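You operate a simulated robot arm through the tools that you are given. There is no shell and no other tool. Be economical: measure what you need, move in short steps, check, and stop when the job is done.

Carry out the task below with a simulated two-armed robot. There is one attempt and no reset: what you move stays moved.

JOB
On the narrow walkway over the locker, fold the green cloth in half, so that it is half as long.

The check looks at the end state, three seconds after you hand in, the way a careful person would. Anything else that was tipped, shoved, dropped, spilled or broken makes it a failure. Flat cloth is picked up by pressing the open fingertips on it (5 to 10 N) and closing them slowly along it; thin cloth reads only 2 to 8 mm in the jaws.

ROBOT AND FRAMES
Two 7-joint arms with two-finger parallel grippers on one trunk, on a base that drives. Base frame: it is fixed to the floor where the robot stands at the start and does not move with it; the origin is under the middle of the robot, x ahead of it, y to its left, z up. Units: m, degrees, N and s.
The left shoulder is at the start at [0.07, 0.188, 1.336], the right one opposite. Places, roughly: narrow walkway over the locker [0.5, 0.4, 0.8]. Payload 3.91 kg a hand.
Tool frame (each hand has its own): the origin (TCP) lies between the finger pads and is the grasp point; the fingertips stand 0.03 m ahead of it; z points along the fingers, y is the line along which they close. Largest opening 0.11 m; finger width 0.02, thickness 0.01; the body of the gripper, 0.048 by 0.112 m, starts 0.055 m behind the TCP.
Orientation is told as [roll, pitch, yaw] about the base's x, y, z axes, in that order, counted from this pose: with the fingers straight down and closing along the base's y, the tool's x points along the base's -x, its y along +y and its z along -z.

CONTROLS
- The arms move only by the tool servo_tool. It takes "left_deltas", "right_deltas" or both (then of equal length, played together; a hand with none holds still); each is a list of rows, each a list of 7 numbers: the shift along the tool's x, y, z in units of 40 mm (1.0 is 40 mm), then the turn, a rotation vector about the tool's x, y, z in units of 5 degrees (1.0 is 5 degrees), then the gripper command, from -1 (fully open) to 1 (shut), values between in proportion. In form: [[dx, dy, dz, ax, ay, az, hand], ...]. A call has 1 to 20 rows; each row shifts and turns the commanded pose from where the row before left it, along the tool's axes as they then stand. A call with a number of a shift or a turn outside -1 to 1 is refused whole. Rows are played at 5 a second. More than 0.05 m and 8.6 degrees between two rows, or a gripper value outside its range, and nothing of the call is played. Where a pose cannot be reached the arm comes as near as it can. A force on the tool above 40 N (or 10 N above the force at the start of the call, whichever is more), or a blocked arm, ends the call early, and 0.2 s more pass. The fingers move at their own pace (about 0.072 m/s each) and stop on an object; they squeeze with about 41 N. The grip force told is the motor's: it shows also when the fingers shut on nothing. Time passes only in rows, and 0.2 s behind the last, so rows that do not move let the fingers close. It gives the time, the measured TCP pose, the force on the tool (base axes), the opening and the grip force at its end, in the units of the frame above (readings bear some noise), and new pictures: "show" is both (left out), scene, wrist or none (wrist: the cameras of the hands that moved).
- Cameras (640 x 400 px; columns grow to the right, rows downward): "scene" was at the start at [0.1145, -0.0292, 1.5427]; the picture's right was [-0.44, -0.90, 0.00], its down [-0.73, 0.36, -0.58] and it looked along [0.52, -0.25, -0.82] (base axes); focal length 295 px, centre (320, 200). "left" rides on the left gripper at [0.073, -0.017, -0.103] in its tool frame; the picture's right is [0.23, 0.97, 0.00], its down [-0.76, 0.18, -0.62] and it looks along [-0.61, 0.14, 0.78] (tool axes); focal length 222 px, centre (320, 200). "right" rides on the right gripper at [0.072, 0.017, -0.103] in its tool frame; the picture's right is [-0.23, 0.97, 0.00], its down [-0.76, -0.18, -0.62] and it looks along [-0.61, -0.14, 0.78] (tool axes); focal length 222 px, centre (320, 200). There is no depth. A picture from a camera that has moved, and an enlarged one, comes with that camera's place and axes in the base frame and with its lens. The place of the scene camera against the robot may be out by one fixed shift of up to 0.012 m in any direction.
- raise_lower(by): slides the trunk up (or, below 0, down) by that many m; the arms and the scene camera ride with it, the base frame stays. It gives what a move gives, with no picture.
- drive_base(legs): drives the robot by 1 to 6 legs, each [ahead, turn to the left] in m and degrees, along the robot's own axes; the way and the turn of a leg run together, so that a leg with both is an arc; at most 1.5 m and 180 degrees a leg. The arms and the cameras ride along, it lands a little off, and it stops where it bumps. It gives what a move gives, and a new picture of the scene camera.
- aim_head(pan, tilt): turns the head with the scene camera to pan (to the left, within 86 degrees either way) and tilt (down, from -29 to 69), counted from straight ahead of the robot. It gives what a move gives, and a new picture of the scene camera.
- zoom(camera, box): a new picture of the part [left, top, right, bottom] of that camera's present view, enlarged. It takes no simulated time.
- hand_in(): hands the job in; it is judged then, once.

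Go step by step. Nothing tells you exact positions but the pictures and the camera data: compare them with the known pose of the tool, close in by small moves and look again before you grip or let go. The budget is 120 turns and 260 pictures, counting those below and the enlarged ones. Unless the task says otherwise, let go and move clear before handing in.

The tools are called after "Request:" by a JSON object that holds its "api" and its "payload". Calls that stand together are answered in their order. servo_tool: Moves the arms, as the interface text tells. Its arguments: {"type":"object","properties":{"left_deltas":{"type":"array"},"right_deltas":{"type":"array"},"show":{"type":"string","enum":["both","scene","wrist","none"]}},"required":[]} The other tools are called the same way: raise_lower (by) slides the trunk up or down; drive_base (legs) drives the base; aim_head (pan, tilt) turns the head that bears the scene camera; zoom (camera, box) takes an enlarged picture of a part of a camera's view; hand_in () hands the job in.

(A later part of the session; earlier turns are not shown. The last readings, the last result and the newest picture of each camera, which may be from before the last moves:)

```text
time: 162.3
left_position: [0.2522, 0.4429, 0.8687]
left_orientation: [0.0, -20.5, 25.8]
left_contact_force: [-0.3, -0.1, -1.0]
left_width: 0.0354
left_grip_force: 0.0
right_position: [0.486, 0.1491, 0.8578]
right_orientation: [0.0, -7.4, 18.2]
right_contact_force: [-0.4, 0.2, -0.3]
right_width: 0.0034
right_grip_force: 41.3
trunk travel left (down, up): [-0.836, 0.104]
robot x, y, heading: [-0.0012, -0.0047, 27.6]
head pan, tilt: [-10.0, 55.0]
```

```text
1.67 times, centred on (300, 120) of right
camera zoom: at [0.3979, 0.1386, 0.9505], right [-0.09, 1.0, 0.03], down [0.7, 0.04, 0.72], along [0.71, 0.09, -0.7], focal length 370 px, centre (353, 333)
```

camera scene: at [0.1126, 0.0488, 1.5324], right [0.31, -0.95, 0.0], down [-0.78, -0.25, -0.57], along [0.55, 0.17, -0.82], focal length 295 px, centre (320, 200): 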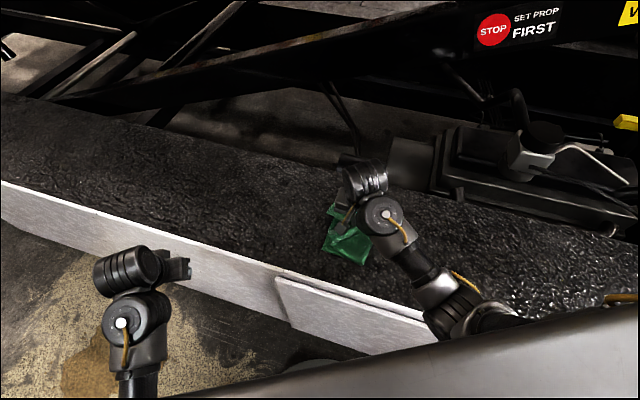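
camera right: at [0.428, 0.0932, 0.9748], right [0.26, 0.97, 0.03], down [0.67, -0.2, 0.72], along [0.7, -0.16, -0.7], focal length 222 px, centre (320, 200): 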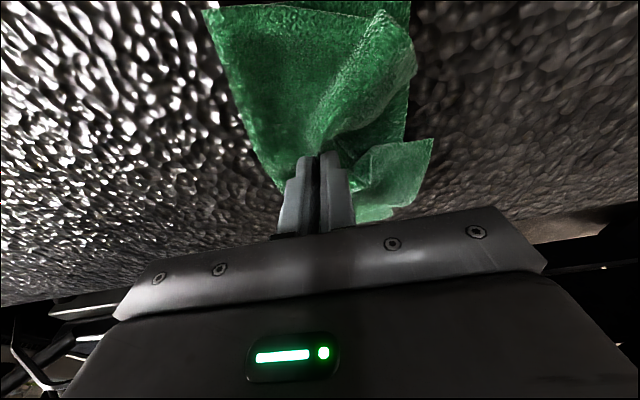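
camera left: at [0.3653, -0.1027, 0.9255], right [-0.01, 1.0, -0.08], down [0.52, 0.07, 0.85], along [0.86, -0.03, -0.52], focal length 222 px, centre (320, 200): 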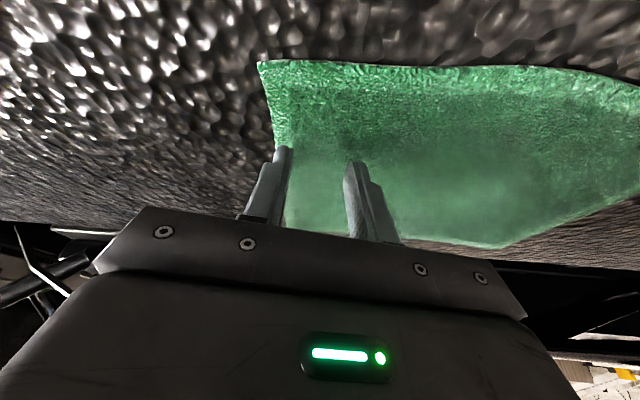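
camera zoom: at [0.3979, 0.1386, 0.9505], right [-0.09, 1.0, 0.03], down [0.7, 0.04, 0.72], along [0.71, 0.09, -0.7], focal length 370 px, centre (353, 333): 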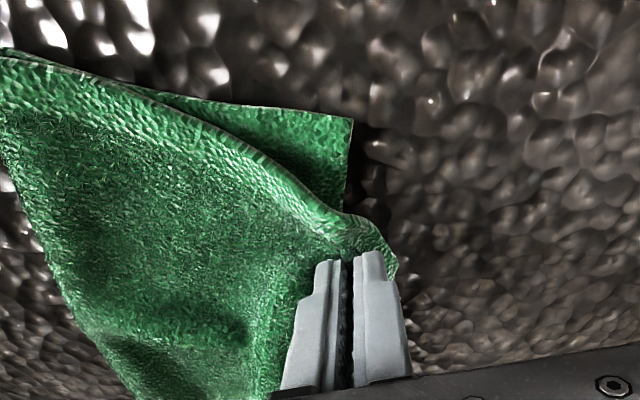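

Request:
{"api": "servo_tool", "payload": {"right_deltas": [[0.3, -0.02, -0.2, 0, 0, 0, 1], [0.3, -0.03, 0, 0, 0, 0, 1], [0.3, -0.03, 0, 0, 0, 0, 1], [0.25, -0.02, 0, 0, 0, 0, 1], [0, 0, 0.3, 0, 0, 0, 1], [0, 0, 0.15, 0, 0, 0, 1], [0, 0, 0, 0, 0, 0, 1]], "show": "none"}}

Request:
{"api": "zoom", "payload": {"camera": "right", "box": [140, 0, 460, 240]}}

Request:
{"api": "zoom", "payload": {"camera": "scene", "box": [280, 160, 440, 290]}}

```text
time: 163.9
left_position: [0.2528, 0.4423, 0.8696]
left_orientation: [0.0, -20.5, 25.9]
left_contact_force: [-1.3, 0.2, 0.5]
left_width: 0.0357
left_grip_force: 0.1
right_position: [0.4451, 0.1313, 0.8418]
right_orientation: [0.1, -7.5, 18.2]
right_contact_force: [0.1, 0.0, 2.3]
right_width: 0.0032
right_grip_force: 41.3
trunk travel left (down, up): [-0.836, 0.104]
robot x, y, heading: [-0.0007, -0.0014, 27.8]
head pan, tilt: [-10.0, 55.0]
```

```text
1.67 times, centred on (300, 120) of right
camera zoom: at [0.3573, 0.1205, 0.9349], right [-0.09, 1.0, 0.03], down [0.7, 0.04, 0.72], along [0.71, 0.09, -0.7], focal length 370 px, centre (353, 333)
```

zoom: 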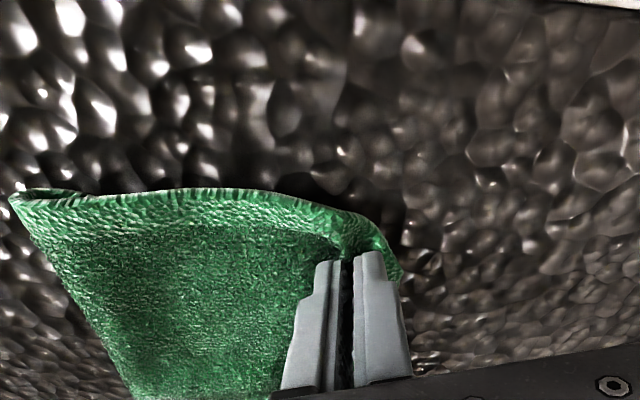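

```text
3.08 times, centred on (360, 225) of scene
camera zoom: at [0.112, 0.0479, 1.5325], right [0.31, -0.95, 0.0], down [-0.78, -0.25, -0.57], along [0.55, 0.18, -0.82], focal length 906 px, centre (197, 123)
```

zoom: 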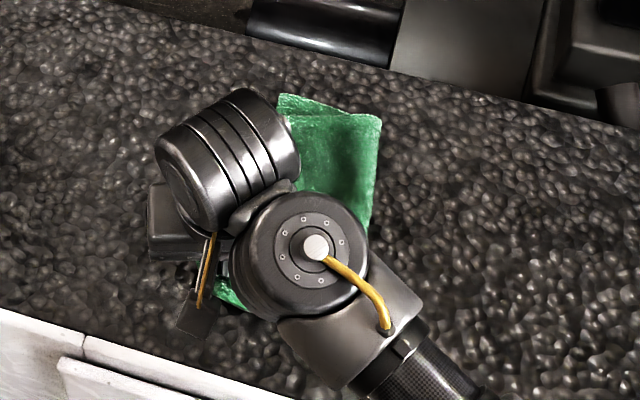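

Request:
{"api": "servo_tool", "payload": {"right_deltas": [[0, 0, 0.05, 0, 0, 0, 0.9], [0, 0, 0, 0, 0, 0, 0.8], [0, 0, 0, 0, 0, 0, 0.65], [0, 0, -0.3, 0, 0, 0, 0.6], [0, 0, -0.6, 0, 0, 0, 0.6], [0, 0, -0.4, 0.1, 0, 0.8, 0.6], [-0.3, -0.4, 0, 0.1, 0, 0.8, 0.6], [-0.3, -0.7, 0, 0.1, 0, 0.8, 0.6], [-0.3, -0.7, 0, 0.1, 0, 0.8, 0.6], [-0.3, -0.7, 0, 0.1, 0, 0.8, 0.6], [-0.3, -0.7, 0, 0, 0, 0, 0.6], [-0.3, -0.7, 0, 0, 0, 0, 0.6]], "show": "none"}}

Request:
{"api": "zoom", "payload": {"camera": "scene", "box": [280, 160, 440, 290]}}

```text
time: 166.5
left_position: [0.2527, 0.4426, 0.8685]
left_orientation: [0.0, -20.6, 25.9]
left_contact_force: [-0.3, -0.5, -0.4]
left_width: 0.0358
left_grip_force: 0.0
right_position: [0.519, -0.0223, 0.9021]
right_orientation: [0.1, -7.6, -1.9]
right_contact_force: [0.3, 0.2, 0.3]
right_width: 0.0219
right_grip_force: 0.0
trunk travel left (down, up): [-0.836, 0.104]
robot x, y, heading: [-0.0019, 0.002, 28.1]
head pan, tilt: [-10.0, 55.0]
```

```text
3.08 times, centred on (360, 225) of scene
camera zoom: at [0.1124, 0.0472, 1.5324], right [0.31, -0.95, 0.0], down [-0.78, -0.25, -0.57], along [0.55, 0.18, -0.82], focal length 906 px, centre (197, 123)
```

zoom: 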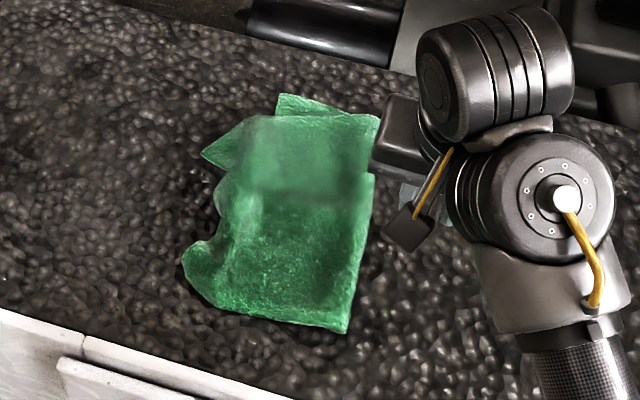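

C now lies on D. Next B, at about (0.562, 0.184), to A.

Request:
{"api": "servo_tool", "payload": {"right_deltas": [[-0.2, 0.7, 0, 0, 0, 0, 0.6], [-0.2, 0.7, 0, 0, 0, 0, 0.6], [-0.2, 0.7, 0, 0, 0, 0, 0.6], [-0.2, 0.7, 0, 0, 0, -0.5, 0.6], [-0.1, 0.7, 0, 0, 0, -0.5, 0.6], [-0.1, 0.7, 0.3, 0, 0, -0.5, 0.6], [0, 0.4, 0.3, 0, 0, -0.5, 0.6], [0, 0, 0.3, 0, 0, 0, 0.6], [0, 0, 0, 0, 0, 0, 0.6]], "show": "none"}}

Request:
{"api": "zoom", "payload": {"camera": "right", "box": [140, 0, 460, 240]}}

```text
time: 168.5
left_position: [0.2515, 0.4431, 0.8699]
left_orientation: [0.0, -20.5, 25.8]
left_contact_force: [-0.4, -0.7, 0.1]
left_width: 0.0354
left_grip_force: 0.1
right_position: [0.5652, 0.1649, 0.8709]
right_orientation: [-1.1, -7.4, 8.2]
right_contact_force: [-0.2, -0.6, 0.2]
right_width: 0.0221
right_grip_force: 0.0
trunk travel left (down, up): [-0.836, 0.104]
robot x, y, heading: [-0.0004, 0.0004, 27.9]
head pan, tilt: [-10.0, 55.0]
```

```text
1.67 times, centred on (300, 120) of right
camera zoom: at [0.4769, 0.1701, 0.9636], right [0.09, 1.0, 0.01], down [0.69, -0.07, 0.72], along [0.72, -0.06, -0.69], focal length 370 px, centre (353, 333)
```

zoom: 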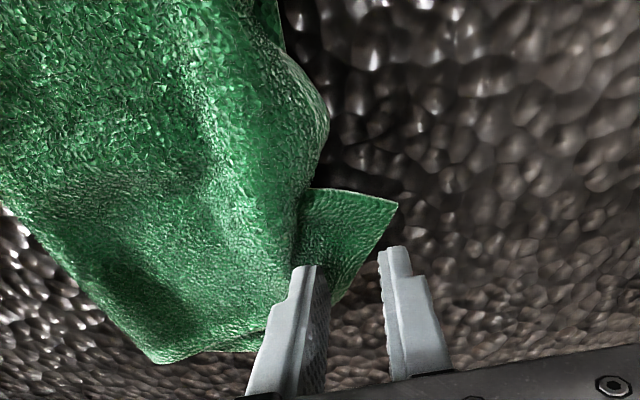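

Request:
{"api": "servo_tool", "payload": {"right_deltas": [[0.1, -0.2, 0.2, 0, 0, 0, 0.6], [0.05, 0, 0.3, -0.2, 0, 0, 0.6], [0, 0, 0.3, 0, 0, 0, 0.6], [0, 0, 0.07, 0, 0, 0, 0.6], [0, 0, 0, 0, 0, 0, 0.6]], "show": "none"}}

Request:
{"api": "zoom", "payload": {"camera": "right", "box": [140, 0, 460, 240]}}

```text
time: 169.7
left_position: [0.2524, 0.4428, 0.8687]
left_orientation: [0.0, -20.6, 25.9]
left_contact_force: [0.2, 0.0, -0.4]
left_width: 0.0359
left_grip_force: 0.0
right_position: [0.5643, 0.1561, 0.838]
right_orientation: [-0.1, -7.6, 8.3]
right_contact_force: [0.5, -0.3, 7.7]
right_width: 0.0221
right_grip_force: 0.0
trunk travel left (down, up): [-0.836, 0.104]
robot x, y, heading: [-0.0007, 0.0015, 27.6]
head pan, tilt: [-10.0, 55.0]
```

```text
1.67 times, centred on (300, 120) of right
camera zoom: at [0.4764, 0.1601, 0.9301], right [0.08, 1.0, 0.03], down [0.69, -0.08, 0.72], along [0.72, -0.04, -0.7], focal length 370 px, centre (353, 333)
```

zoom: 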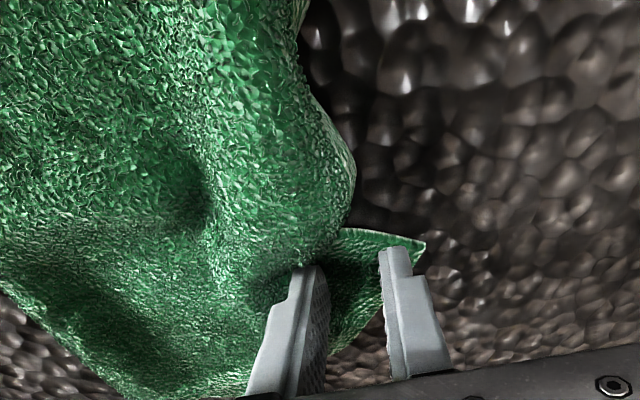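

Request:
{"api": "servo_tool", "payload": {"right_deltas": [[0, 0, -0.3, 0, 0, 0, 0.66], [0, 0.26, 0, 0, 0, 0, 0.66], [0, 0, 0.3, 0, 0, 0, 0.66], [0, 0, 0.08, 0, 0, 0, 0.66], [0, 0, 0, 0, 0, 0, 0.66]], "show": "none"}}

Request:
{"api": "zoom", "payload": {"camera": "right", "box": [140, 0, 460, 240]}}

```text
time: 170.9
left_position: [0.2507, 0.4426, 0.8697]
left_orientation: [0.0, -20.6, 25.8]
left_contact_force: [0.5, -0.6, 0.1]
left_width: 0.0356
left_grip_force: 0.1
right_position: [0.5636, 0.1658, 0.834]
right_orientation: [-0.1, -7.5, 8.1]
right_contact_force: [-0.3, 0.2, 7.9]
right_width: 0.0187
right_grip_force: 0.0
trunk travel left (down, up): [-0.836, 0.104]
robot x, y, heading: [0.0021, 0.002, 27.5]
head pan, tilt: [-10.0, 55.0]
```

```text
1.67 times, centred on (300, 120) of right
camera zoom: at [0.4751, 0.17, 0.9266], right [0.09, 1.0, 0.03], down [0.69, -0.08, 0.72], along [0.72, -0.04, -0.7], focal length 370 px, centre (353, 333)
```

zoom: 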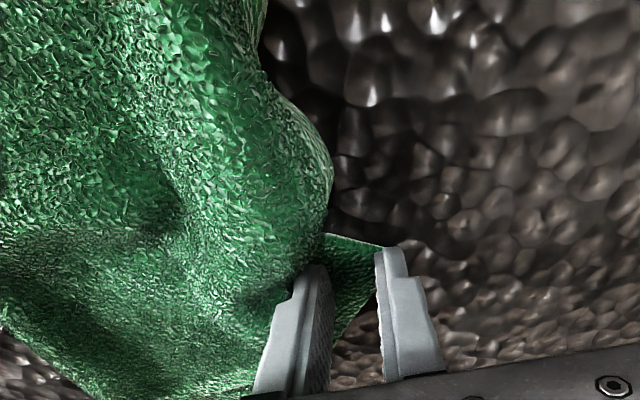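

Both fingertips are on the B lobe at table height with 8 N; I close slowly.

Request:
{"api": "servo_tool", "payload": {"right_deltas": [[0, -0.03, 0.03, 0, 0, 0, 0.7], [0, 0, 0, 0, 0, 0, 0.74], [0, 0, 0, 0, 0, 0, 0.78], [0, 0, 0, 0, 0, 0, 0.82], [0, 0, 0, 0, 0, 0, 0.87], [0, 0, 0, 0, 0, 0, 0.93], [0, 0, 0, 0, 0, 0, 1], [0, 0, 0, 0, 0, 0, 1], [0, 0, 0, 0, 0, 0, 1], [0, 0.1, -0.3, 0, 0, 0, 1], [0, 0.1, -0.3, 0, 0, 0, 1], [0, 0, 0, 0, 0, 0, 1]], "show": "none"}}

Request:
{"api": "zoom", "payload": {"camera": "right", "box": [140, 0, 460, 240]}}

```text
time: 173.5
left_position: [0.2529, 0.4439, 0.8685]
left_orientation: [0.0, -20.6, 26.0]
left_contact_force: [-0.1, -0.1, -0.4]
left_width: 0.0355
left_grip_force: 0.0
right_position: [0.5588, 0.1719, 0.8538]
right_orientation: [-0.1, -7.3, 8.2]
right_contact_force: [-0.1, -0.9, 0.0]
right_width: 0.0
right_grip_force: 38.3
trunk travel left (down, up): [-0.836, 0.104]
robot x, y, heading: [-0.0003, 0.0042, 27.8]
head pan, tilt: [-10.0, 55.0]
```

```text
1.67 times, centred on (300, 120) of right
camera zoom: at [0.4722, 0.1763, 0.9472], right [0.09, 1.0, 0.03], down [0.69, -0.08, 0.72], along [0.71, -0.04, -0.7], focal length 370 px, centre (353, 333)
```

zoom: 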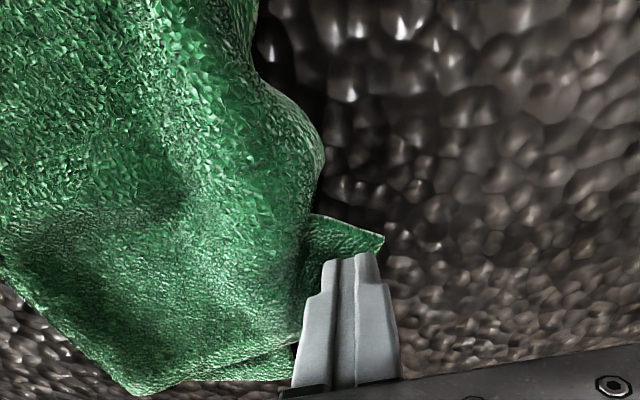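

Request:
{"api": "servo_tool", "payload": {"right_deltas": [[0, 0, -0.2, 0, 0, 0, 0.45], [-0.02, -0.25, 0, 0, 0, 0, 0.45], [0, 0, 0.3, 0, 0, 0, 0.45], [0, 0, 0.3, 0, 0, 0, 0.45], [0, 0, 0.12, 0, 0, 0, 0.45], [0, 0, 0, 0, 0, 0, 0.45]], "show": "none"}}

Request:
{"api": "zoom", "payload": {"camera": "right", "box": [140, 0, 460, 240]}}

```text
time: 174.9
left_position: [0.2516, 0.4435, 0.8688]
left_orientation: [0.0, -20.6, 25.9]
left_contact_force: [0.8, 0.7, -0.5]
left_width: 0.0359
left_grip_force: 0.1
right_position: [0.5649, 0.1615, 0.8354]
right_orientation: [-0.1, -7.3, 8.0]
right_contact_force: [-2.6, -1.6, 3.5]
right_width: 0.0307
right_grip_force: 0.3
trunk travel left (down, up): [-0.836, 0.104]
robot x, y, heading: [-0.0004, -0.0001, 27.8]
head pan, tilt: [-10.0, 55.0]
```

```text
1.67 times, centred on (300, 120) of right
camera zoom: at [0.4772, 0.1667, 0.9283], right [0.09, 1.0, 0.03], down [0.69, -0.08, 0.72], along [0.72, -0.04, -0.7], focal length 370 px, centre (353, 333)
```

zoom: 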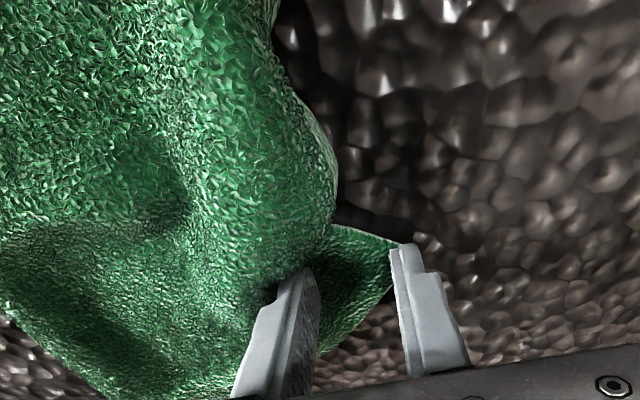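

Request:
{"api": "servo_tool", "payload": {"right_deltas": [[0.03, -0.12, 0.0, 0, 0, 0, 0.45], [0, 0, 0.1, 0, 0, 0, 0.45], [0, 0, 0, 0, 0, 0, 0.45], [0, 0, 0, 0, 0, 0, 0.5], [0, 0, 0, 0, 0, 0, 0.55], [0, 0, 0, 0, 0, 0, 0.6], [0, 0, 0, 0, 0, 0, 0.66], [0, 0, 0, 0, 0, 0, 0.72], [0, 0, 0, 0, 0, 0, 0.78], [0, 0, 0, 0, 0, 0, 0.84], [0, 0, 0, 0, 0, 0, 0.92], [0, 0, 0, 0, 0, 0, 1], [0, 0, 0, 0, 0, 0, 1]], "show": "none"}}

Request:
{"api": "zoom", "payload": {"camera": "right", "box": [140, 0, 460, 240]}}

```text
time: 176.6
left_position: [0.251, 0.4435, 0.8701]
left_orientation: [0.0, -20.7, 25.9]
left_contact_force: [0.2, 0.0, 0.7]
left_width: 0.0358
left_grip_force: 0.1
right_position: [0.5665, 0.1547, 0.8346]
right_orientation: [0.0, -7.6, 7.8]
right_contact_force: [-5.2, -7.8, 19.3]
right_width: 0.0183
right_grip_force: 3.0
trunk travel left (down, up): [-0.836, 0.104]
robot x, y, heading: [0.0017, -0.0008, 27.6]
head pan, tilt: [-10.0, 55.0]
stopped in row 8 (right hand): the force on the tool passed its limit (the readings are from after the stop); the commanded pose is now the measured one
```

```text
1.67 times, centred on (300, 120) of right
camera zoom: at [0.478, 0.1601, 0.9268], right [0.09, 1.0, 0.03], down [0.69, -0.08, 0.72], along [0.72, -0.04, -0.69], focal length 370 px, centre (353, 333)
```

zoom: 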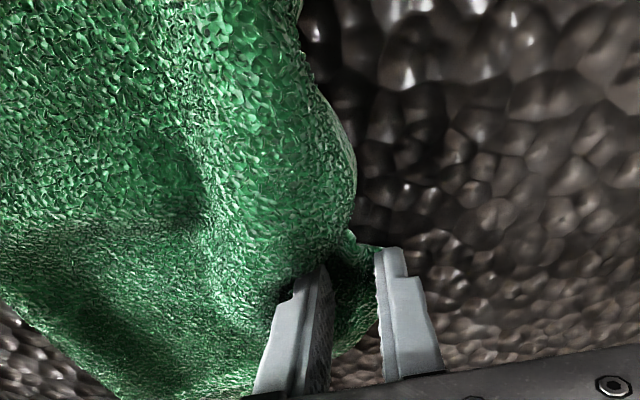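

Request:
{"api": "servo_tool", "payload": {"right_deltas": [[0, 0, -0.03, 0, 0, 0, 0.72], [0, 0, 0, 0, 0, 0, 0.77], [0, 0, 0, 0, 0, 0, 0.82], [0, 0, 0, 0, 0, 0, 0.87], [0, 0, 0, 0, 0, 0, 0.93], [0, 0, 0, 0, 0, 0, 1], [0, 0, 0, 0, 0, 0, 1], [0, 0, 0, 0, 0, 0, 1]], "show": "none"}}

Request:
{"api": "zoom", "payload": {"camera": "right", "box": [140, 0, 460, 240]}}

```text
time: 178.3
left_position: [0.2517, 0.4422, 0.8694]
left_orientation: [0.0, -20.6, 25.8]
left_contact_force: [-0.2, 0.1, 0.2]
left_width: 0.0356
left_grip_force: 0.0
right_position: [0.5674, 0.1554, 0.8346]
right_orientation: [-0.2, -7.5, 7.9]
right_contact_force: [2.1, -2.4, 8.3]
right_width: 0.0027
right_grip_force: 40.9
trunk travel left (down, up): [-0.836, 0.104]
robot x, y, heading: [-0.0007, -0.0008, 27.8]
head pan, tilt: [-10.0, 55.0]
```

```text
1.67 times, centred on (300, 120) of right
camera zoom: at [0.4789, 0.1604, 0.9263], right [0.09, 1.0, 0.03], down [0.69, -0.08, 0.72], along [0.72, -0.05, -0.7], focal length 370 px, centre (353, 333)
```

zoom: 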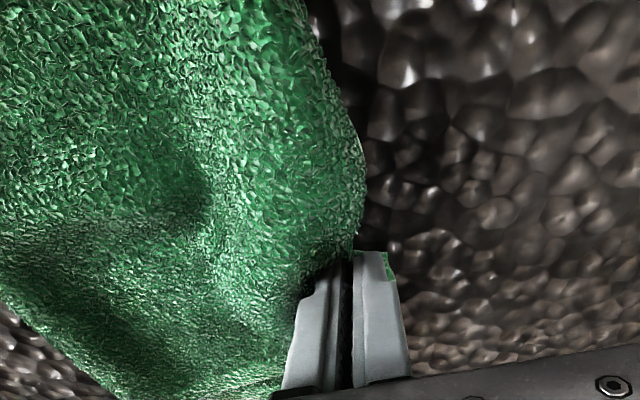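

Gripped. I lift and pull B outward along the far direction to A.

Request:
{"api": "servo_tool", "payload": {"right_deltas": [[0, 0.1, -0.3, 0, 0, 0, 1], [-0.2, 0.1, -0.4, 0, 0, 0, 1], [-0.4, -0.2, 0, 0, 0, 0, 1], [-0.5, -0.3, 0.05, 0, 0, 0, 1], [-0.5, -0.4, 0.05, 0, 0, 0, 1], [-0.5, -0.4, 0.1, 0, 0, 0, 1], [0, 0, 0, 0, 0, 0, 1]], "show": "wrist"}}

Request:
{"api": "zoom", "payload": {"camera": "scene", "box": [280, 160, 440, 290]}}

```text
time: 179.9
left_position: [0.2526, 0.4424, 0.8689]
left_orientation: [0.0, -20.6, 25.9]
left_contact_force: [0.4, -0.1, -0.1]
left_width: 0.0359
left_grip_force: 0.0
right_position: [0.6539, 0.1252, 0.8651]
right_orientation: [-0.2, -7.5, 8.0]
right_contact_force: [1.0, -0.3, -0.2]
right_width: 0.0029
right_grip_force: 40.2
trunk travel left (down, up): [-0.836, 0.104]
robot x, y, heading: [0.0018, -0.0028, 27.9]
head pan, tilt: [-10.0, 55.0]
camera right: at [0.5656, 0.129, 0.9582], right [0.09, 1.0, 0.03], down [0.69, -0.08, 0.72], along [0.72, -0.05, -0.7], focal length 222 px, centre (320, 200)
```

right: 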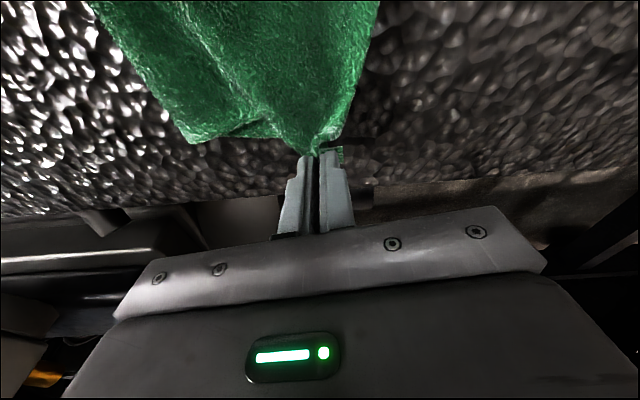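

```text
3.08 times, centred on (360, 225) of scene
camera zoom: at [0.1118, 0.0479, 1.5325], right [0.3, -0.95, 0.0], down [-0.78, -0.25, -0.57], along [0.55, 0.17, -0.82], focal length 906 px, centre (197, 123)
```

zoom: 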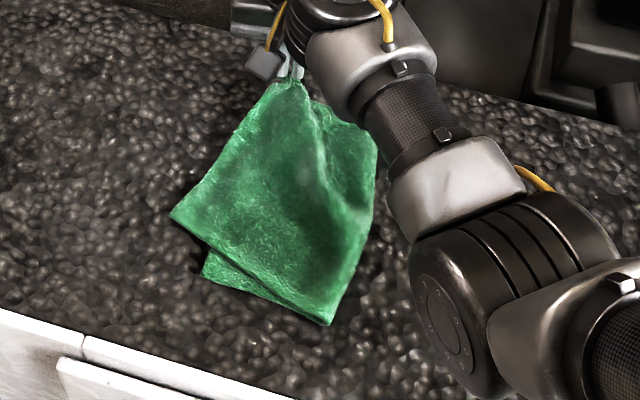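

The edge came taut because the pinch itself takes up ~4 cm of it, dragging C. I set B down about 4 cm nearer so it spreads onto A on release.

Request:
{"api": "servo_tool", "payload": {"right_deltas": [[0.4, 0.15, 0, 0, 0, 0, 1], [0.4, 0.15, 0.1, 0, 0, 0, 1], [0.15, 0.1, 0.25, 0, 0, 0, 1], [0, 0, 0.2, 0, 0, 0, 1], [0, 0, 0, 0, 0, 0, 0.85], [0, 0, 0, 0, 0, 0, 0.6], [0, 0, 0, 0, 0, 0, 0.3], [0, 0, -0.3, 0, 0, 0, 0.3], [0, 0, -0.6, 0, 0, 0, 0.5], [0, -0.4, -0.4, 0, 0, 0, 0.5], [0, -0.8, 0, 0, 0, 0, 0.5], [0, -0.8, 0, 0, 0, 0, 0.5], [0, -0.8, 0, 0, 0, 0, 0.5], [0, -0.8, 0, 0, 0, 0, 0.5]], "show": "none"}}

Request:
{"api": "zoom", "payload": {"camera": "scene", "box": [280, 160, 440, 290]}}

```text
time: 182.9
left_position: [0.2513, 0.4423, 0.869]
left_orientation: [0.1, -20.7, 25.9]
left_contact_force: [-1.0, -0.9, 0.5]
left_width: 0.0356
left_grip_force: 0.0
right_position: [0.629, -0.0095, 0.8893]
right_orientation: [-0.2, -7.4, 8.0]
right_contact_force: [0.1, 0.3, 0.0]
right_width: 0.0274
right_grip_force: 0.1
trunk travel left (down, up): [-0.836, 0.104]
robot x, y, heading: [-0.0014, -0.003, 27.4]
head pan, tilt: [-10.0, 55.0]
```

```text
3.08 times, centred on (360, 225) of scene
camera zoom: at [0.1125, 0.0464, 1.5325], right [0.3, -0.95, 0.0], down [-0.78, -0.25, -0.57], along [0.55, 0.18, -0.82], focal length 906 px, centre (197, 123)
```

zoom: 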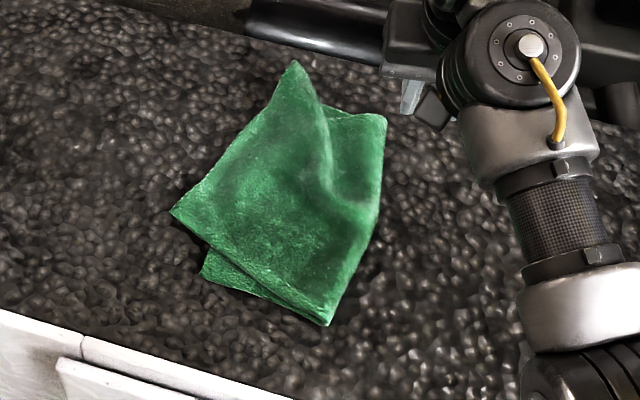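

The flap is now clean and straight, just displaced by about (−0.04, −0.015) needed. Pulling C to D along the edge should bring B back onto A. I grip C with the jaws closing across the edge direction so no edge length is taken up.

Request:
{"api": "servo_tool", "payload": {"right_deltas": [[0, 0.5, 0, 0.1, 0, 0.73, 0.5], [0, 0.5, 0, 0.1, 0, 0.73, 0.5], [0, 0.5, 0, 0.1, 0, 0.73, 0.5], [0.4, 0.5, 0, 0.1, 0, 0.73, 0.5], [0.6, 0.4, 0, 0.1, 0, 0.73, 0.5], [0.7, 0.3, 0, 0.1, 0, 0.73, 0.5], [0.7, 0.2, 0, 0, 0, 0, 0.5], [0.7, 0.2, 0, 0, 0, 0, 0.5], [0.6, 0.1, 0, 0, 0, 0, 0.5], [0.4, 0, 0.1, 0, 0, 0, 0.5], [0, 0, 0, 0, 0, 0, 0.5]], "show": "none"}}

Request:
{"api": "zoom", "payload": {"camera": "right", "box": [140, 0, 460, 240]}}

```text
time: 185.3
left_position: [0.2523, 0.443, 0.8685]
left_orientation: [-0.1, -20.5, 25.9]
left_contact_force: [0.8, 0.5, 0.1]
left_width: 0.0358
left_grip_force: 0.1
right_position: [0.4771, 0.1499, 0.8627]
right_orientation: [-0.3, -7.5, -14.2]
right_contact_force: [0.1, 0.0, 0.8]
right_width: 0.0277
right_grip_force: 0.0
trunk travel left (down, up): [-0.836, 0.104]
robot x, y, heading: [0.0005, -0.0013, 27.6]
head pan, tilt: [-10.0, 55.0]
```

```text
1.67 times, centred on (300, 120) of right
camera zoom: at [0.3974, 0.1879, 0.9556], right [0.46, 0.89, 0.02], down [0.61, -0.33, 0.72], along [0.65, -0.31, -0.69], focal length 370 px, centre (353, 333)
```

zoom: 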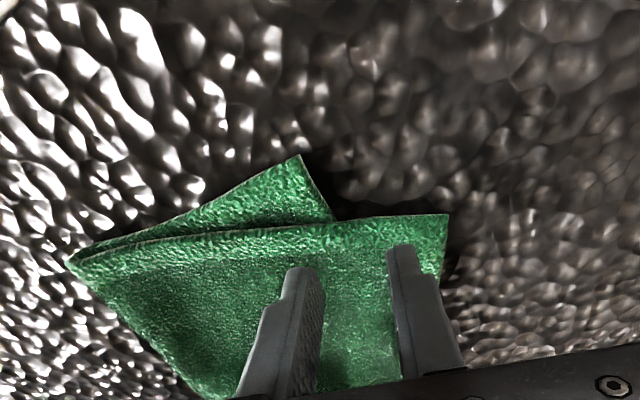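

Request:
{"api": "servo_tool", "payload": {"right_deltas": [[-0.1, 0.25, 0.1, 0, 0, 0, 0.5], [-0.09, 0.25, 0.2, 0, 0, 0, 0.5], [0, 0, 0.25, 0, 0, 0, 0.5], [0, 0, 0.08, 0, 0, 0, 0.5], [0, 0, 0, 0, 0, 0, 0.5]], "show": "none"}}

Request:
{"api": "zoom", "payload": {"camera": "right", "box": [140, 0, 460, 240]}}

```text
time: 186.6
left_position: [0.2522, 0.4422, 0.8688]
left_orientation: [-0.1, -20.5, 26.0]
left_contact_force: [0.4, -0.2, -0.5]
left_width: 0.0358
left_grip_force: 0.2
right_position: [0.4932, 0.1655, 0.8394]
right_orientation: [-0.3, -7.7, -14.1]
right_contact_force: [-0.6, -0.2, 0.3]
right_width: 0.0275
right_grip_force: 0.0
trunk travel left (down, up): [-0.836, 0.104]
robot x, y, heading: [0.0039, 0.0011, 27.9]
head pan, tilt: [-10.0, 55.0]
```

```text
1.67 times, centred on (300, 120) of right
camera zoom: at [0.4121, 0.2031, 0.9321], right [0.46, 0.89, 0.02], down [0.61, -0.33, 0.72], along [0.65, -0.31, -0.69], focal length 370 px, centre (353, 333)
```

zoom: 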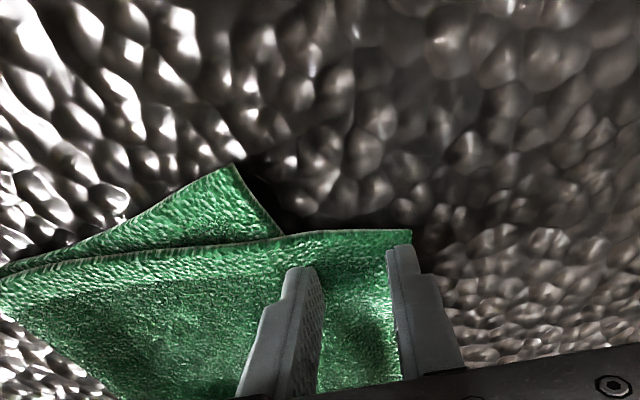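

Request:
{"api": "servo_tool", "payload": {"right_deltas": [[0, -0.06, 0.08, 0, 0, 0, 0.5], [0, 0, 0.07, 0, 0, 0, 0.5], [0, 0, 0, 0, 0, 0, 0.55], [0, 0, 0, 0, 0, 0, 0.6], [0, 0, 0, 0, 0, 0, 0.66], [0, 0, 0, 0, 0, 0, 0.72], [0, 0, 0, 0, 0, 0, 0.78], [0, 0, 0, 0, 0, 0, 0.84], [0, 0, 0, 0, 0, 0, 0.92], [0, 0, 0, 0, 0, 0, 1], [0, 0, 0, 0, 0, 0, 1], [0, 0, -0.2, 0, 0, 0, 1], [0, 0, -0.3, 0, 0, 0, 1], [0, 0, 0, 0, 0, 0, 1]], "show": "none"}}

Request:
{"api": "zoom", "payload": {"camera": "right", "box": [140, 0, 460, 240]}}

```text
time: 189.6
left_position: [0.2519, 0.4434, 0.8702]
left_orientation: [0.0, -20.5, 25.9]
left_contact_force: [-0.1, -0.5, -0.5]
left_width: 0.0357
left_grip_force: 0.0
right_position: [0.4901, 0.1656, 0.8524]
right_orientation: [-0.3, -7.5, -14.1]
right_contact_force: [0.1, -0.2, 0.0]
right_width: 0.0029
right_grip_force: 41.5
trunk travel left (down, up): [-0.836, 0.104]
robot x, y, heading: [0.0011, -0.0041, 27.7]
head pan, tilt: [-10.0, 55.0]
```

```text
1.67 times, centred on (300, 120) of right
camera zoom: at [0.4096, 0.2021, 0.9454], right [0.46, 0.89, 0.02], down [0.61, -0.33, 0.72], along [0.65, -0.31, -0.69], focal length 370 px, centre (353, 333)
```

zoom: 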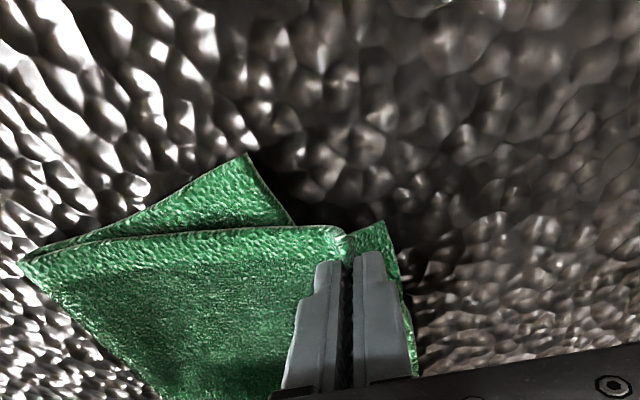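

Ideal pinch. I shift C to D keeping it low.

Request:
{"api": "servo_tool", "payload": {"right_deltas": [[0.1, -0.2, -0.15, 0, 0, 0, 1], [0.2, -0.35, 0, 0, 0, 0, 1], [0.2, -0.35, 0, 0, 0, 0, 1], [0.1, -0.23, 0.1, 0, 0, 0, 1], [0, 0, 0.2, 0, 0, 0, 1], [0, 0, 0.15, 0, 0, 0, 1], [0, 0, 0, 0, 0, 0, 1]], "show": "none"}}

Request:
{"api": "zoom", "payload": {"camera": "right", "box": [140, 0, 460, 240]}}

Request:
{"api": "zoom", "payload": {"camera": "scene", "box": [280, 160, 440, 290]}}

```text
time: 191.2
left_position: [0.2513, 0.4425, 0.869]
left_orientation: [0.0, -20.7, 25.9]
left_contact_force: [-0.2, 0.4, 0.4]
left_width: 0.0356
left_grip_force: 0.1
right_position: [0.4563, 0.126, 0.841]
right_orientation: [-0.2, -7.5, -14.1]
right_contact_force: [-2.8, -1.9, 12.7]
right_width: 0.0031
right_grip_force: 40.9
trunk travel left (down, up): [-0.836, 0.104]
robot x, y, heading: [-0.0003, -0.0001, 27.7]
head pan, tilt: [-10.0, 55.0]
```

```text
1.67 times, centred on (300, 120) of right
camera zoom: at [0.3755, 0.1641, 0.9321], right [0.46, 0.89, 0.03], down [0.61, -0.33, 0.72], along [0.65, -0.31, -0.69], focal length 370 px, centre (353, 333)
```

zoom: 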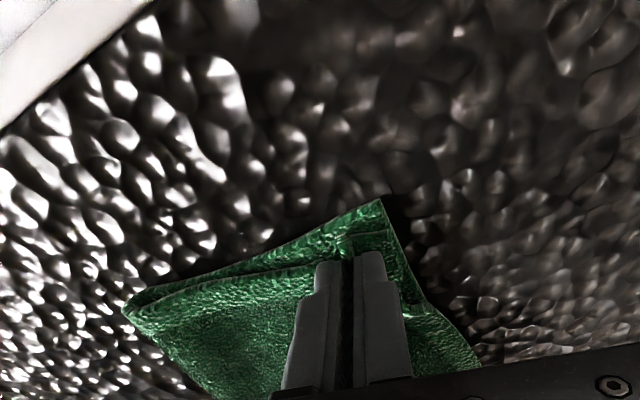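

```text
3.08 times, centred on (360, 225) of scene
camera zoom: at [0.1106, 0.0473, 1.5328], right [0.3, -0.95, 0.0], down [-0.78, -0.25, -0.57], along [0.55, 0.17, -0.82], focal length 906 px, centre (197, 123)
```

zoom: 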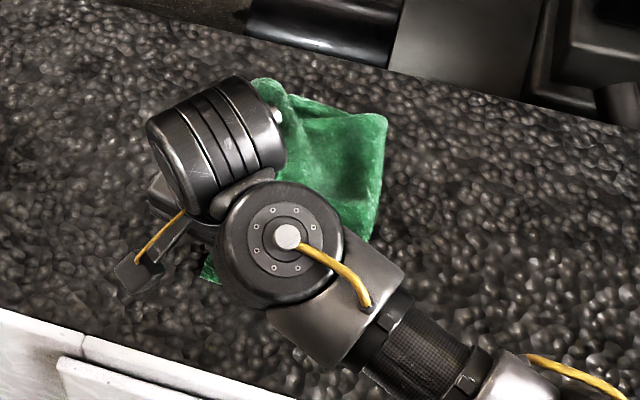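

Request:
{"api": "servo_tool", "payload": {"right_deltas": [[0.25, 0, -0.1, 0, 0, 0, 1], [0, 0, 0.1, 0, 0, 0, 0.85], [0, 0, 0, 0, 0, 0, 0.65], [0, 0, 0, 0, 0, 0, 0.5], [0, 0, -0.3, 0, 0, 0, 0.5], [0, 0, -0.6, 0, 0, 0, 0.5], [-0.3, -0.3, -0.4, 0, 0, 0, 0.5], [-0.6, -0.6, 0, 0, 0, 0, 0.5], [-0.6, -0.6, 0, 0, 0, 0, 0.5], [-0.6, -0.8, 0, 0, 0, 0, 0.5], [-0.6, -0.8, 0, 0, 0, 0, 0.5], [0, -0.8, 0, 0, 0, 0, 0.5]], "show": "none"}}

Request:
{"api": "zoom", "payload": {"camera": "scene", "box": [280, 160, 440, 290]}}

```text
time: 193.8
left_position: [0.2507, 0.4415, 0.8695]
left_orientation: [0.1, -20.6, 25.9]
left_contact_force: [0.4, -0.1, 0.6]
left_width: 0.0356
left_grip_force: 0.0
right_position: [0.4914, -0.0457, 0.8895]
right_orientation: [-0.2, -7.7, -14.1]
right_contact_force: [-0.1, 0.0, 0.1]
right_width: 0.0272
right_grip_force: 0.0
right hand out of reach, approached as far as the arm can: row 9, 12
trunk travel left (down, up): [-0.836, 0.104]
robot x, y, heading: [0.0014, -0.0005, 27.4]
head pan, tilt: [-10.0, 55.0]
```

```text
3.08 times, centred on (360, 225) of scene
camera zoom: at [0.1108, 0.0463, 1.5326], right [0.3, -0.95, 0.0], down [-0.78, -0.25, -0.57], along [0.55, 0.18, -0.82], focal length 906 px, centre (197, 123)
```

zoom: 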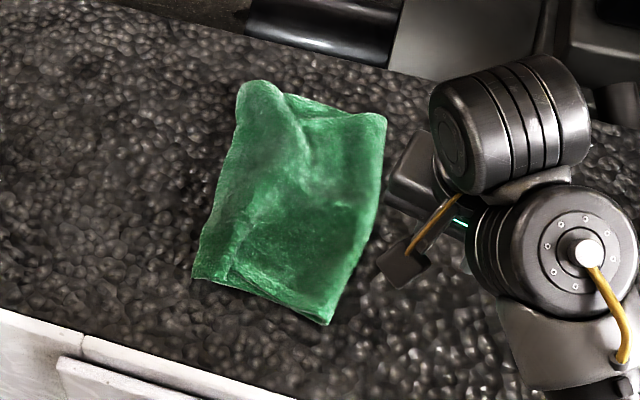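

Excellent: it now looks like a proper half fold, C on D. Only B overhangs A by about 3.5 cm with a small curl. I'll do one more small correction there.

Request:
{"api": "servo_tool", "payload": {"right_deltas": [[-0.2, 0.3, 0, 0, 0, 0, 0.5], [-0.4, 0.44, 0, 0, 0, 0, 0.5], [-0.4, 0.44, 0.1, -0.09, 0, -0.7, 0.5], [-0.42, 0.44, 0.1, -0.09, 0, -0.7, 0.5], [-0.42, 0.44, 0.1, -0.09, 0, -0.7, 0.5], [-0.42, 0.44, 0.1, -0.09, 0, -0.7, 0.5], [-0.42, 0.44, 0.1, -0.09, 0, -0.7, 0.5], [-0.42, 0.44, 0.1, -0.09, 0, -0.7, 0.5], [-0.42, 0.44, 0.15, 0, 0, 0, 0.5], [-0.42, 0.44, 0.2, 0, 0, 0, 0.5], [0, 0, 0, 0, 0, 0, 0.5]], "show": "none"}}

Request:
{"api": "zoom", "payload": {"camera": "right", "box": [140, 0, 460, 240]}}

```text
time: 196.2
left_position: [0.2522, 0.4433, 0.8693]
left_orientation: [0.0, -20.7, 25.9]
left_contact_force: [0.8, 0.2, 0.5]
left_width: 0.0357
left_grip_force: 0.0
right_position: [0.6649, 0.1102, 0.871]
right_orientation: [-0.2, -7.5, 7.1]
right_contact_force: [-0.5, 0.4, -0.4]
right_width: 0.0275
right_grip_force: 0.1
trunk travel left (down, up): [-0.836, 0.104]
robot x, y, heading: [-0.0, -0.0002, 27.5]
head pan, tilt: [-10.0, 55.0]
```

```text
1.67 times, centred on (300, 120) of right
camera zoom: at [0.5762, 0.1165, 0.9638], right [0.1, 0.99, 0.02], down [0.69, -0.09, 0.72], along [0.72, -0.06, -0.7], focal length 370 px, centre (353, 333)
```

zoom: 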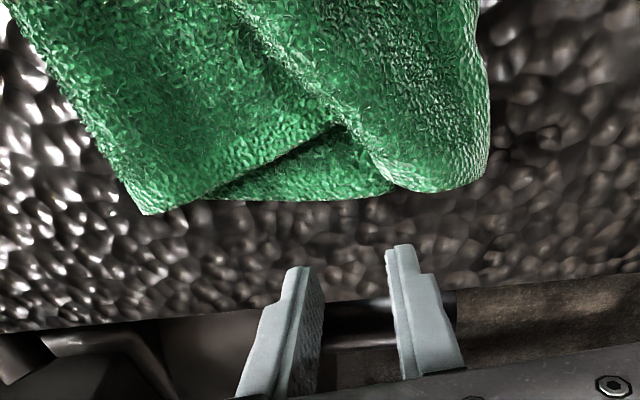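

Request:
{"api": "servo_tool", "payload": {"right_deltas": [[0.27, 0.35, 0, 0, 0, 0, 0.5], [0.27, 0.35, 0, 0, 0, 0, 0.5], [0.26, 0.3, 0.2, 0, 0, 0, 0.5], [0, 0, 0.3, 0, 0, 0, 0.5], [0, 0, 0.15, 0, 0, 0, 0.5], [0, 0, 0, 0, 0, 0, 0.5]], "show": "none"}}

Request:
{"api": "zoom", "payload": {"camera": "right", "box": [140, 0, 460, 240]}}

```text
time: 197.6
left_position: [0.2521, 0.4436, 0.8687]
left_orientation: [0.0, -20.6, 25.9]
left_contact_force: [0.1, -0.1, -0.7]
left_width: 0.0358
left_grip_force: 0.1
right_position: [0.6322, 0.1442, 0.8421]
right_orientation: [-0.5, -7.4, 7.0]
right_contact_force: [0.5, 0.7, 0.3]
right_width: 0.0273
right_grip_force: 0.0
trunk travel left (down, up): [-0.836, 0.104]
robot x, y, heading: [-0.0032, -0.0011, 27.7]
head pan, tilt: [-10.0, 55.0]
```

```text
1.67 times, centred on (300, 120) of right
camera zoom: at [0.5434, 0.1522, 0.9348], right [0.11, 0.99, 0.02], down [0.69, -0.09, 0.72], along [0.72, -0.06, -0.7], focal length 370 px, centre (353, 333)
```

zoom: 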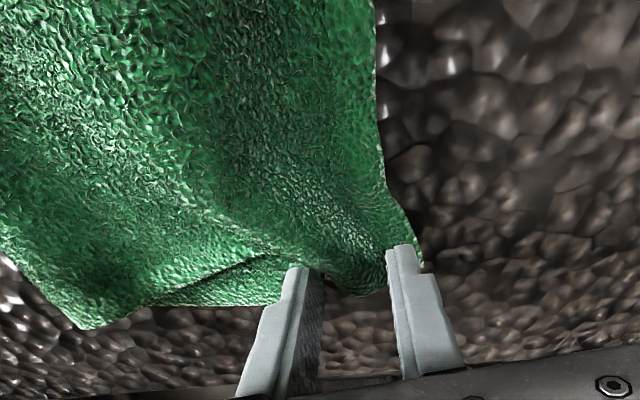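

Request:
{"api": "servo_tool", "payload": {"right_deltas": [[0.25, 0, 0, 0, 0, 0, 0.5], [0, 0, 0.1, 0, 0, 0, 0.5], [0, 0, 0.06, 0, 0, 0, 0.5], [0, 0, 0, 0, 0, 0, 0.55], [0, 0, 0, 0, 0, 0, 0.6], [0, 0, 0, 0, 0, 0, 0.66], [0, 0, 0, 0, 0, 0, 0.72], [0, 0, 0, 0, 0, 0, 0.78], [0, 0, 0, 0, 0, 0, 0.84], [0, 0, 0, 0, 0, 0, 0.92], [0, 0, 0, 0, 0, 0, 1], [0, 0, 0, 0, 0, 0, 1], [0, 0, -0.2, 0, 0, 0, 1], [0, 0, -0.3, 0, 0, 0, 1], [0, 0, 0, 0, 0, 0, 1]], "show": "none"}}

Request:
{"api": "zoom", "payload": {"camera": "right", "box": [140, 0, 460, 240]}}

```text
time: 200.8
left_position: [0.2526, 0.443, 0.8687]
left_orientation: [0.0, -20.4, 25.9]
left_contact_force: [0.0, 0.7, -0.6]
left_width: 0.036
left_grip_force: 0.0
right_position: [0.6225, 0.144, 0.852]
right_orientation: [-0.4, -7.3, 7.0]
right_contact_force: [-0.3, 0.0, -0.5]
right_width: 0.0042
right_grip_force: 41.1
trunk travel left (down, up): [-0.836, 0.104]
robot x, y, heading: [-0.0016, 0.0028, 27.7]
head pan, tilt: [-10.0, 55.0]
```

```text
1.67 times, centred on (300, 120) of right
camera zoom: at [0.5332, 0.1509, 0.9453], right [0.11, 0.99, 0.02], down [0.69, -0.09, 0.72], along [0.72, -0.06, -0.7], focal length 370 px, centre (353, 333)
```

zoom: 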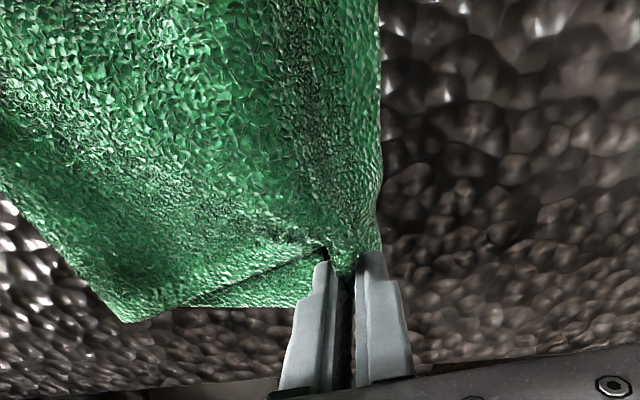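

Request:
{"api": "servo_tool", "payload": {"right_deltas": [[0, 0, -0.4, 0, 0, 0, 1], [-0.2, -0.3, -0.1, 0, 0, 0, 1], [-0.3, -0.4, 0, 0, 0, 0, 1], [-0.1, -0.2, 0.2, 0, 0, 0, 1], [0, 0, 0.3, 0, 0, 0, 1], [0, 0, 0.3, 0, 0, 0, 1], [0, 0, 0, 0, 0, 0, 1]], "show": "none"}}

Request:
{"api": "zoom", "payload": {"camera": "right", "box": [140, 0, 460, 240]}}

Request:
{"api": "zoom", "payload": {"camera": "scene", "box": [280, 160, 440, 290]}}

```text
time: 202.3
left_position: [0.2525, 0.4424, 0.8699]
left_orientation: [0.0, -20.5, 25.8]
left_contact_force: [0.3, -0.9, -0.7]
left_width: 0.0355
left_grip_force: 0.0
right_position: [0.6503, 0.1126, 0.8454]
right_orientation: [-0.5, -7.5, 7.0]
right_contact_force: [0.1, -0.4, 1.2]
right_width: 0.004
right_grip_force: 41.4
trunk travel left (down, up): [-0.836, 0.104]
robot x, y, heading: [0.0021, 0.002, 27.7]
head pan, tilt: [-10.0, 55.0]
```

```text
1.67 times, centred on (300, 120) of right
camera zoom: at [0.5626, 0.1188, 0.9377], right [0.1, 0.99, 0.02], down [0.69, -0.09, 0.72], along [0.72, -0.06, -0.7], focal length 370 px, centre (353, 333)
```

zoom: 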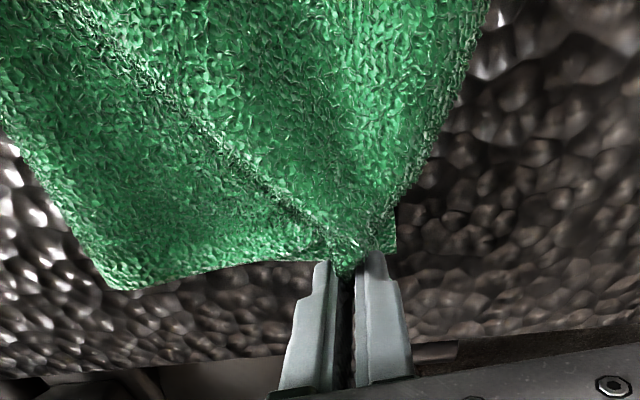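

```text
3.08 times, centred on (360, 225) of scene
camera zoom: at [0.1122, 0.0476, 1.5325], right [0.3, -0.95, 0.0], down [-0.78, -0.25, -0.57], along [0.55, 0.17, -0.82], focal length 906 px, centre (197, 123)
```

zoom: 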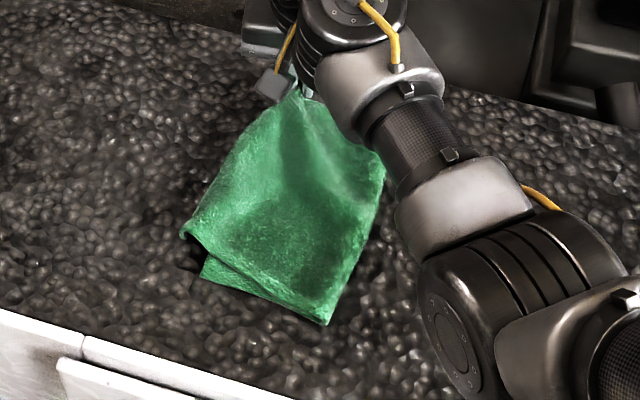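

Pulling B dragged C a bit again, as before; I release here and then pull C back along the edge, which last time brought B neatly into place.

Request:
{"api": "servo_tool", "payload": {"right_deltas": [[0.3, 0, 0, 0, 0, 0, 1], [0, 0, 0.1, 0, 0, 0, 0.85], [0, 0, 0, 0, 0, 0, 0.6], [0, 0, 0, 0, 0, 0, 0.4], [0, 0, -0.3, 0, 0, 0, 0.4], [0, 0, -0.6, 0, 0, 0, 0.5], [0, -0.4, -0.4, 0, 0, 0, 0.5], [0, -0.8, 0, 0, 0, 0, 0.5], [0, -0.8, 0, 0, 0, 0, 0.5], [0, -0.8, 0, 0, 0, 0, 0.5], [0, -0.8, 0, 0, 0, 0, 0.5]], "show": "none"}}

Request:
{"api": "zoom", "payload": {"camera": "scene", "box": [280, 160, 440, 290]}}

```text
time: 204.8
left_position: [0.252, 0.4425, 0.8698]
left_orientation: [0.1, -20.7, 25.9]
left_contact_force: [-0.3, -0.5, -0.1]
left_width: 0.0357
left_grip_force: 0.1
right_position: [0.6494, -0.0343, 0.8913]
right_orientation: [-0.3, -7.5, 7.0]
right_contact_force: [0.4, 0.0, -0.4]
right_width: 0.0274
right_grip_force: 0.1
trunk travel left (down, up): [-0.836, 0.104]
robot x, y, heading: [-0.001, 0.0013, 27.8]
head pan, tilt: [-10.0, 55.0]
```

```text
3.08 times, centred on (360, 225) of scene
camera zoom: at [0.1124, 0.0463, 1.5325], right [0.3, -0.95, 0.0], down [-0.78, -0.25, -0.57], along [0.55, 0.18, -0.82], focal length 906 px, centre (197, 123)
```

zoom: 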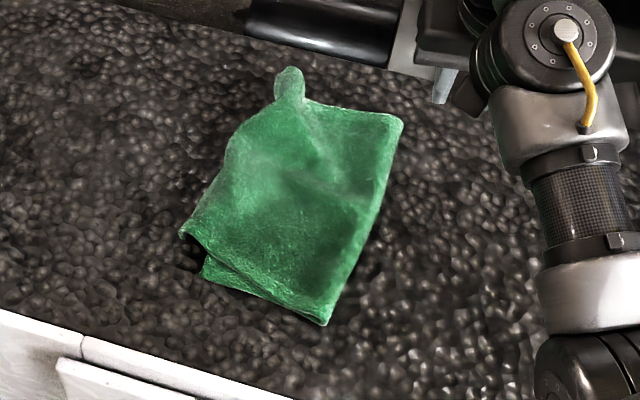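

Request:
{"api": "servo_tool", "payload": {"right_deltas": [[0, 0.6, -0.1, 0.09, 0, 0.7, 0.5], [0, 0.6, 0, 0.09, 0, 0.7, 0.5], [0.2, 0.6, 0, 0.09, 0, 0.7, 0.5], [0.5, 0.5, 0, 0.09, 0, 0.7, 0.5], [0.6, 0.4, 0, 0, 0, 0, 0.5], [0.7, 0.3, 0, 0, 0, 0, 0.5], [0.7, 0.3, 0, 0, 0, 0, 0.5], [0.7, 0.3, 0, 0, 0, 0, 0.5], [0.7, 0.2, 0, 0, 0, 0, 0.5], [0.5, 0.15, 0.1, 0, 0, 0, 0.5], [0, 0, 0, 0, 0, 0, 0.5]], "show": "none"}}

Request:
{"api": "zoom", "payload": {"camera": "right", "box": [140, 0, 460, 240]}}

```text
time: 207.2
left_position: [0.2522, 0.4427, 0.8692]
left_orientation: [0.0, -20.4, 25.9]
left_contact_force: [-0.5, 0.7, 0.3]
left_width: 0.0358
left_grip_force: 0.0
right_position: [0.4745, 0.146, 0.8653]
right_orientation: [-0.3, -7.5, -7.1]
right_contact_force: [-0.6, -0.5, 0.8]
right_width: 0.0275
right_grip_force: 0.2
trunk travel left (down, up): [-0.836, 0.104]
robot x, y, heading: [0.0004, 0.0006, 27.4]
head pan, tilt: [-10.0, 55.0]
```

```text
1.67 times, centred on (300, 120) of right
camera zoom: at [0.3897, 0.1735, 0.9574], right [0.34, 0.94, 0.02], down [0.65, -0.26, 0.72], along [0.68, -0.23, -0.7], focal length 370 px, centre (353, 333)
```

zoom: 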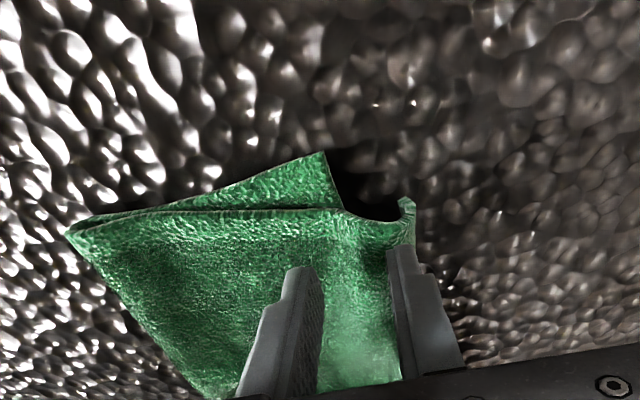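

Request:
{"api": "servo_tool", "payload": {"right_deltas": [[0.05, 0.06, 0.3, 0, 0, 0, 0.5], [0, 0, 0.3, 0, 0, 0, 0.5], [0, 0, 0.13, 0, 0, 0, 0.5], [0, 0, 0, 0, 0, 0, 0.5]], "show": "none"}}

Request:
{"api": "zoom", "payload": {"camera": "right", "box": [140, 0, 460, 240]}}

```text
time: 208.2
left_position: [0.2518, 0.4433, 0.8697]
left_orientation: [0.0, -20.6, 25.9]
left_contact_force: [-0.4, 0.1, 1.2]
left_width: 0.0358
left_grip_force: 0.2
right_position: [0.4758, 0.1477, 0.8358]
right_orientation: [-0.3, -7.4, -7.1]
right_contact_force: [-1.5, 0.1, 2.8]
right_width: 0.0277
right_grip_force: 0.4
trunk travel left (down, up): [-0.836, 0.104]
robot x, y, heading: [0.0035, -0.0036, 27.7]
head pan, tilt: [-10.0, 55.0]
```

```text
1.67 times, centred on (300, 120) of right
camera zoom: at [0.3916, 0.1749, 0.9297], right [0.34, 0.94, 0.02], down [0.65, -0.26, 0.72], along [0.68, -0.23, -0.69], focal length 370 px, centre (353, 333)
```

zoom: 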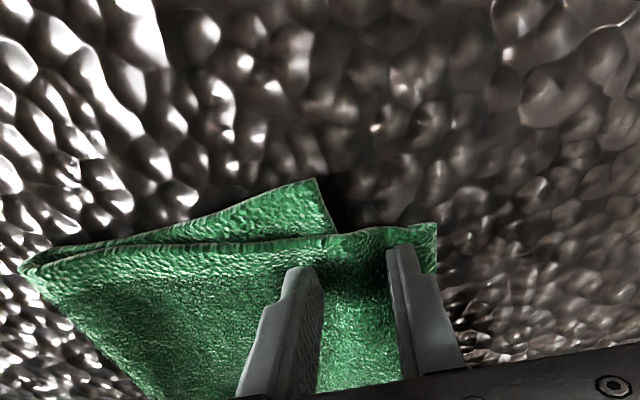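

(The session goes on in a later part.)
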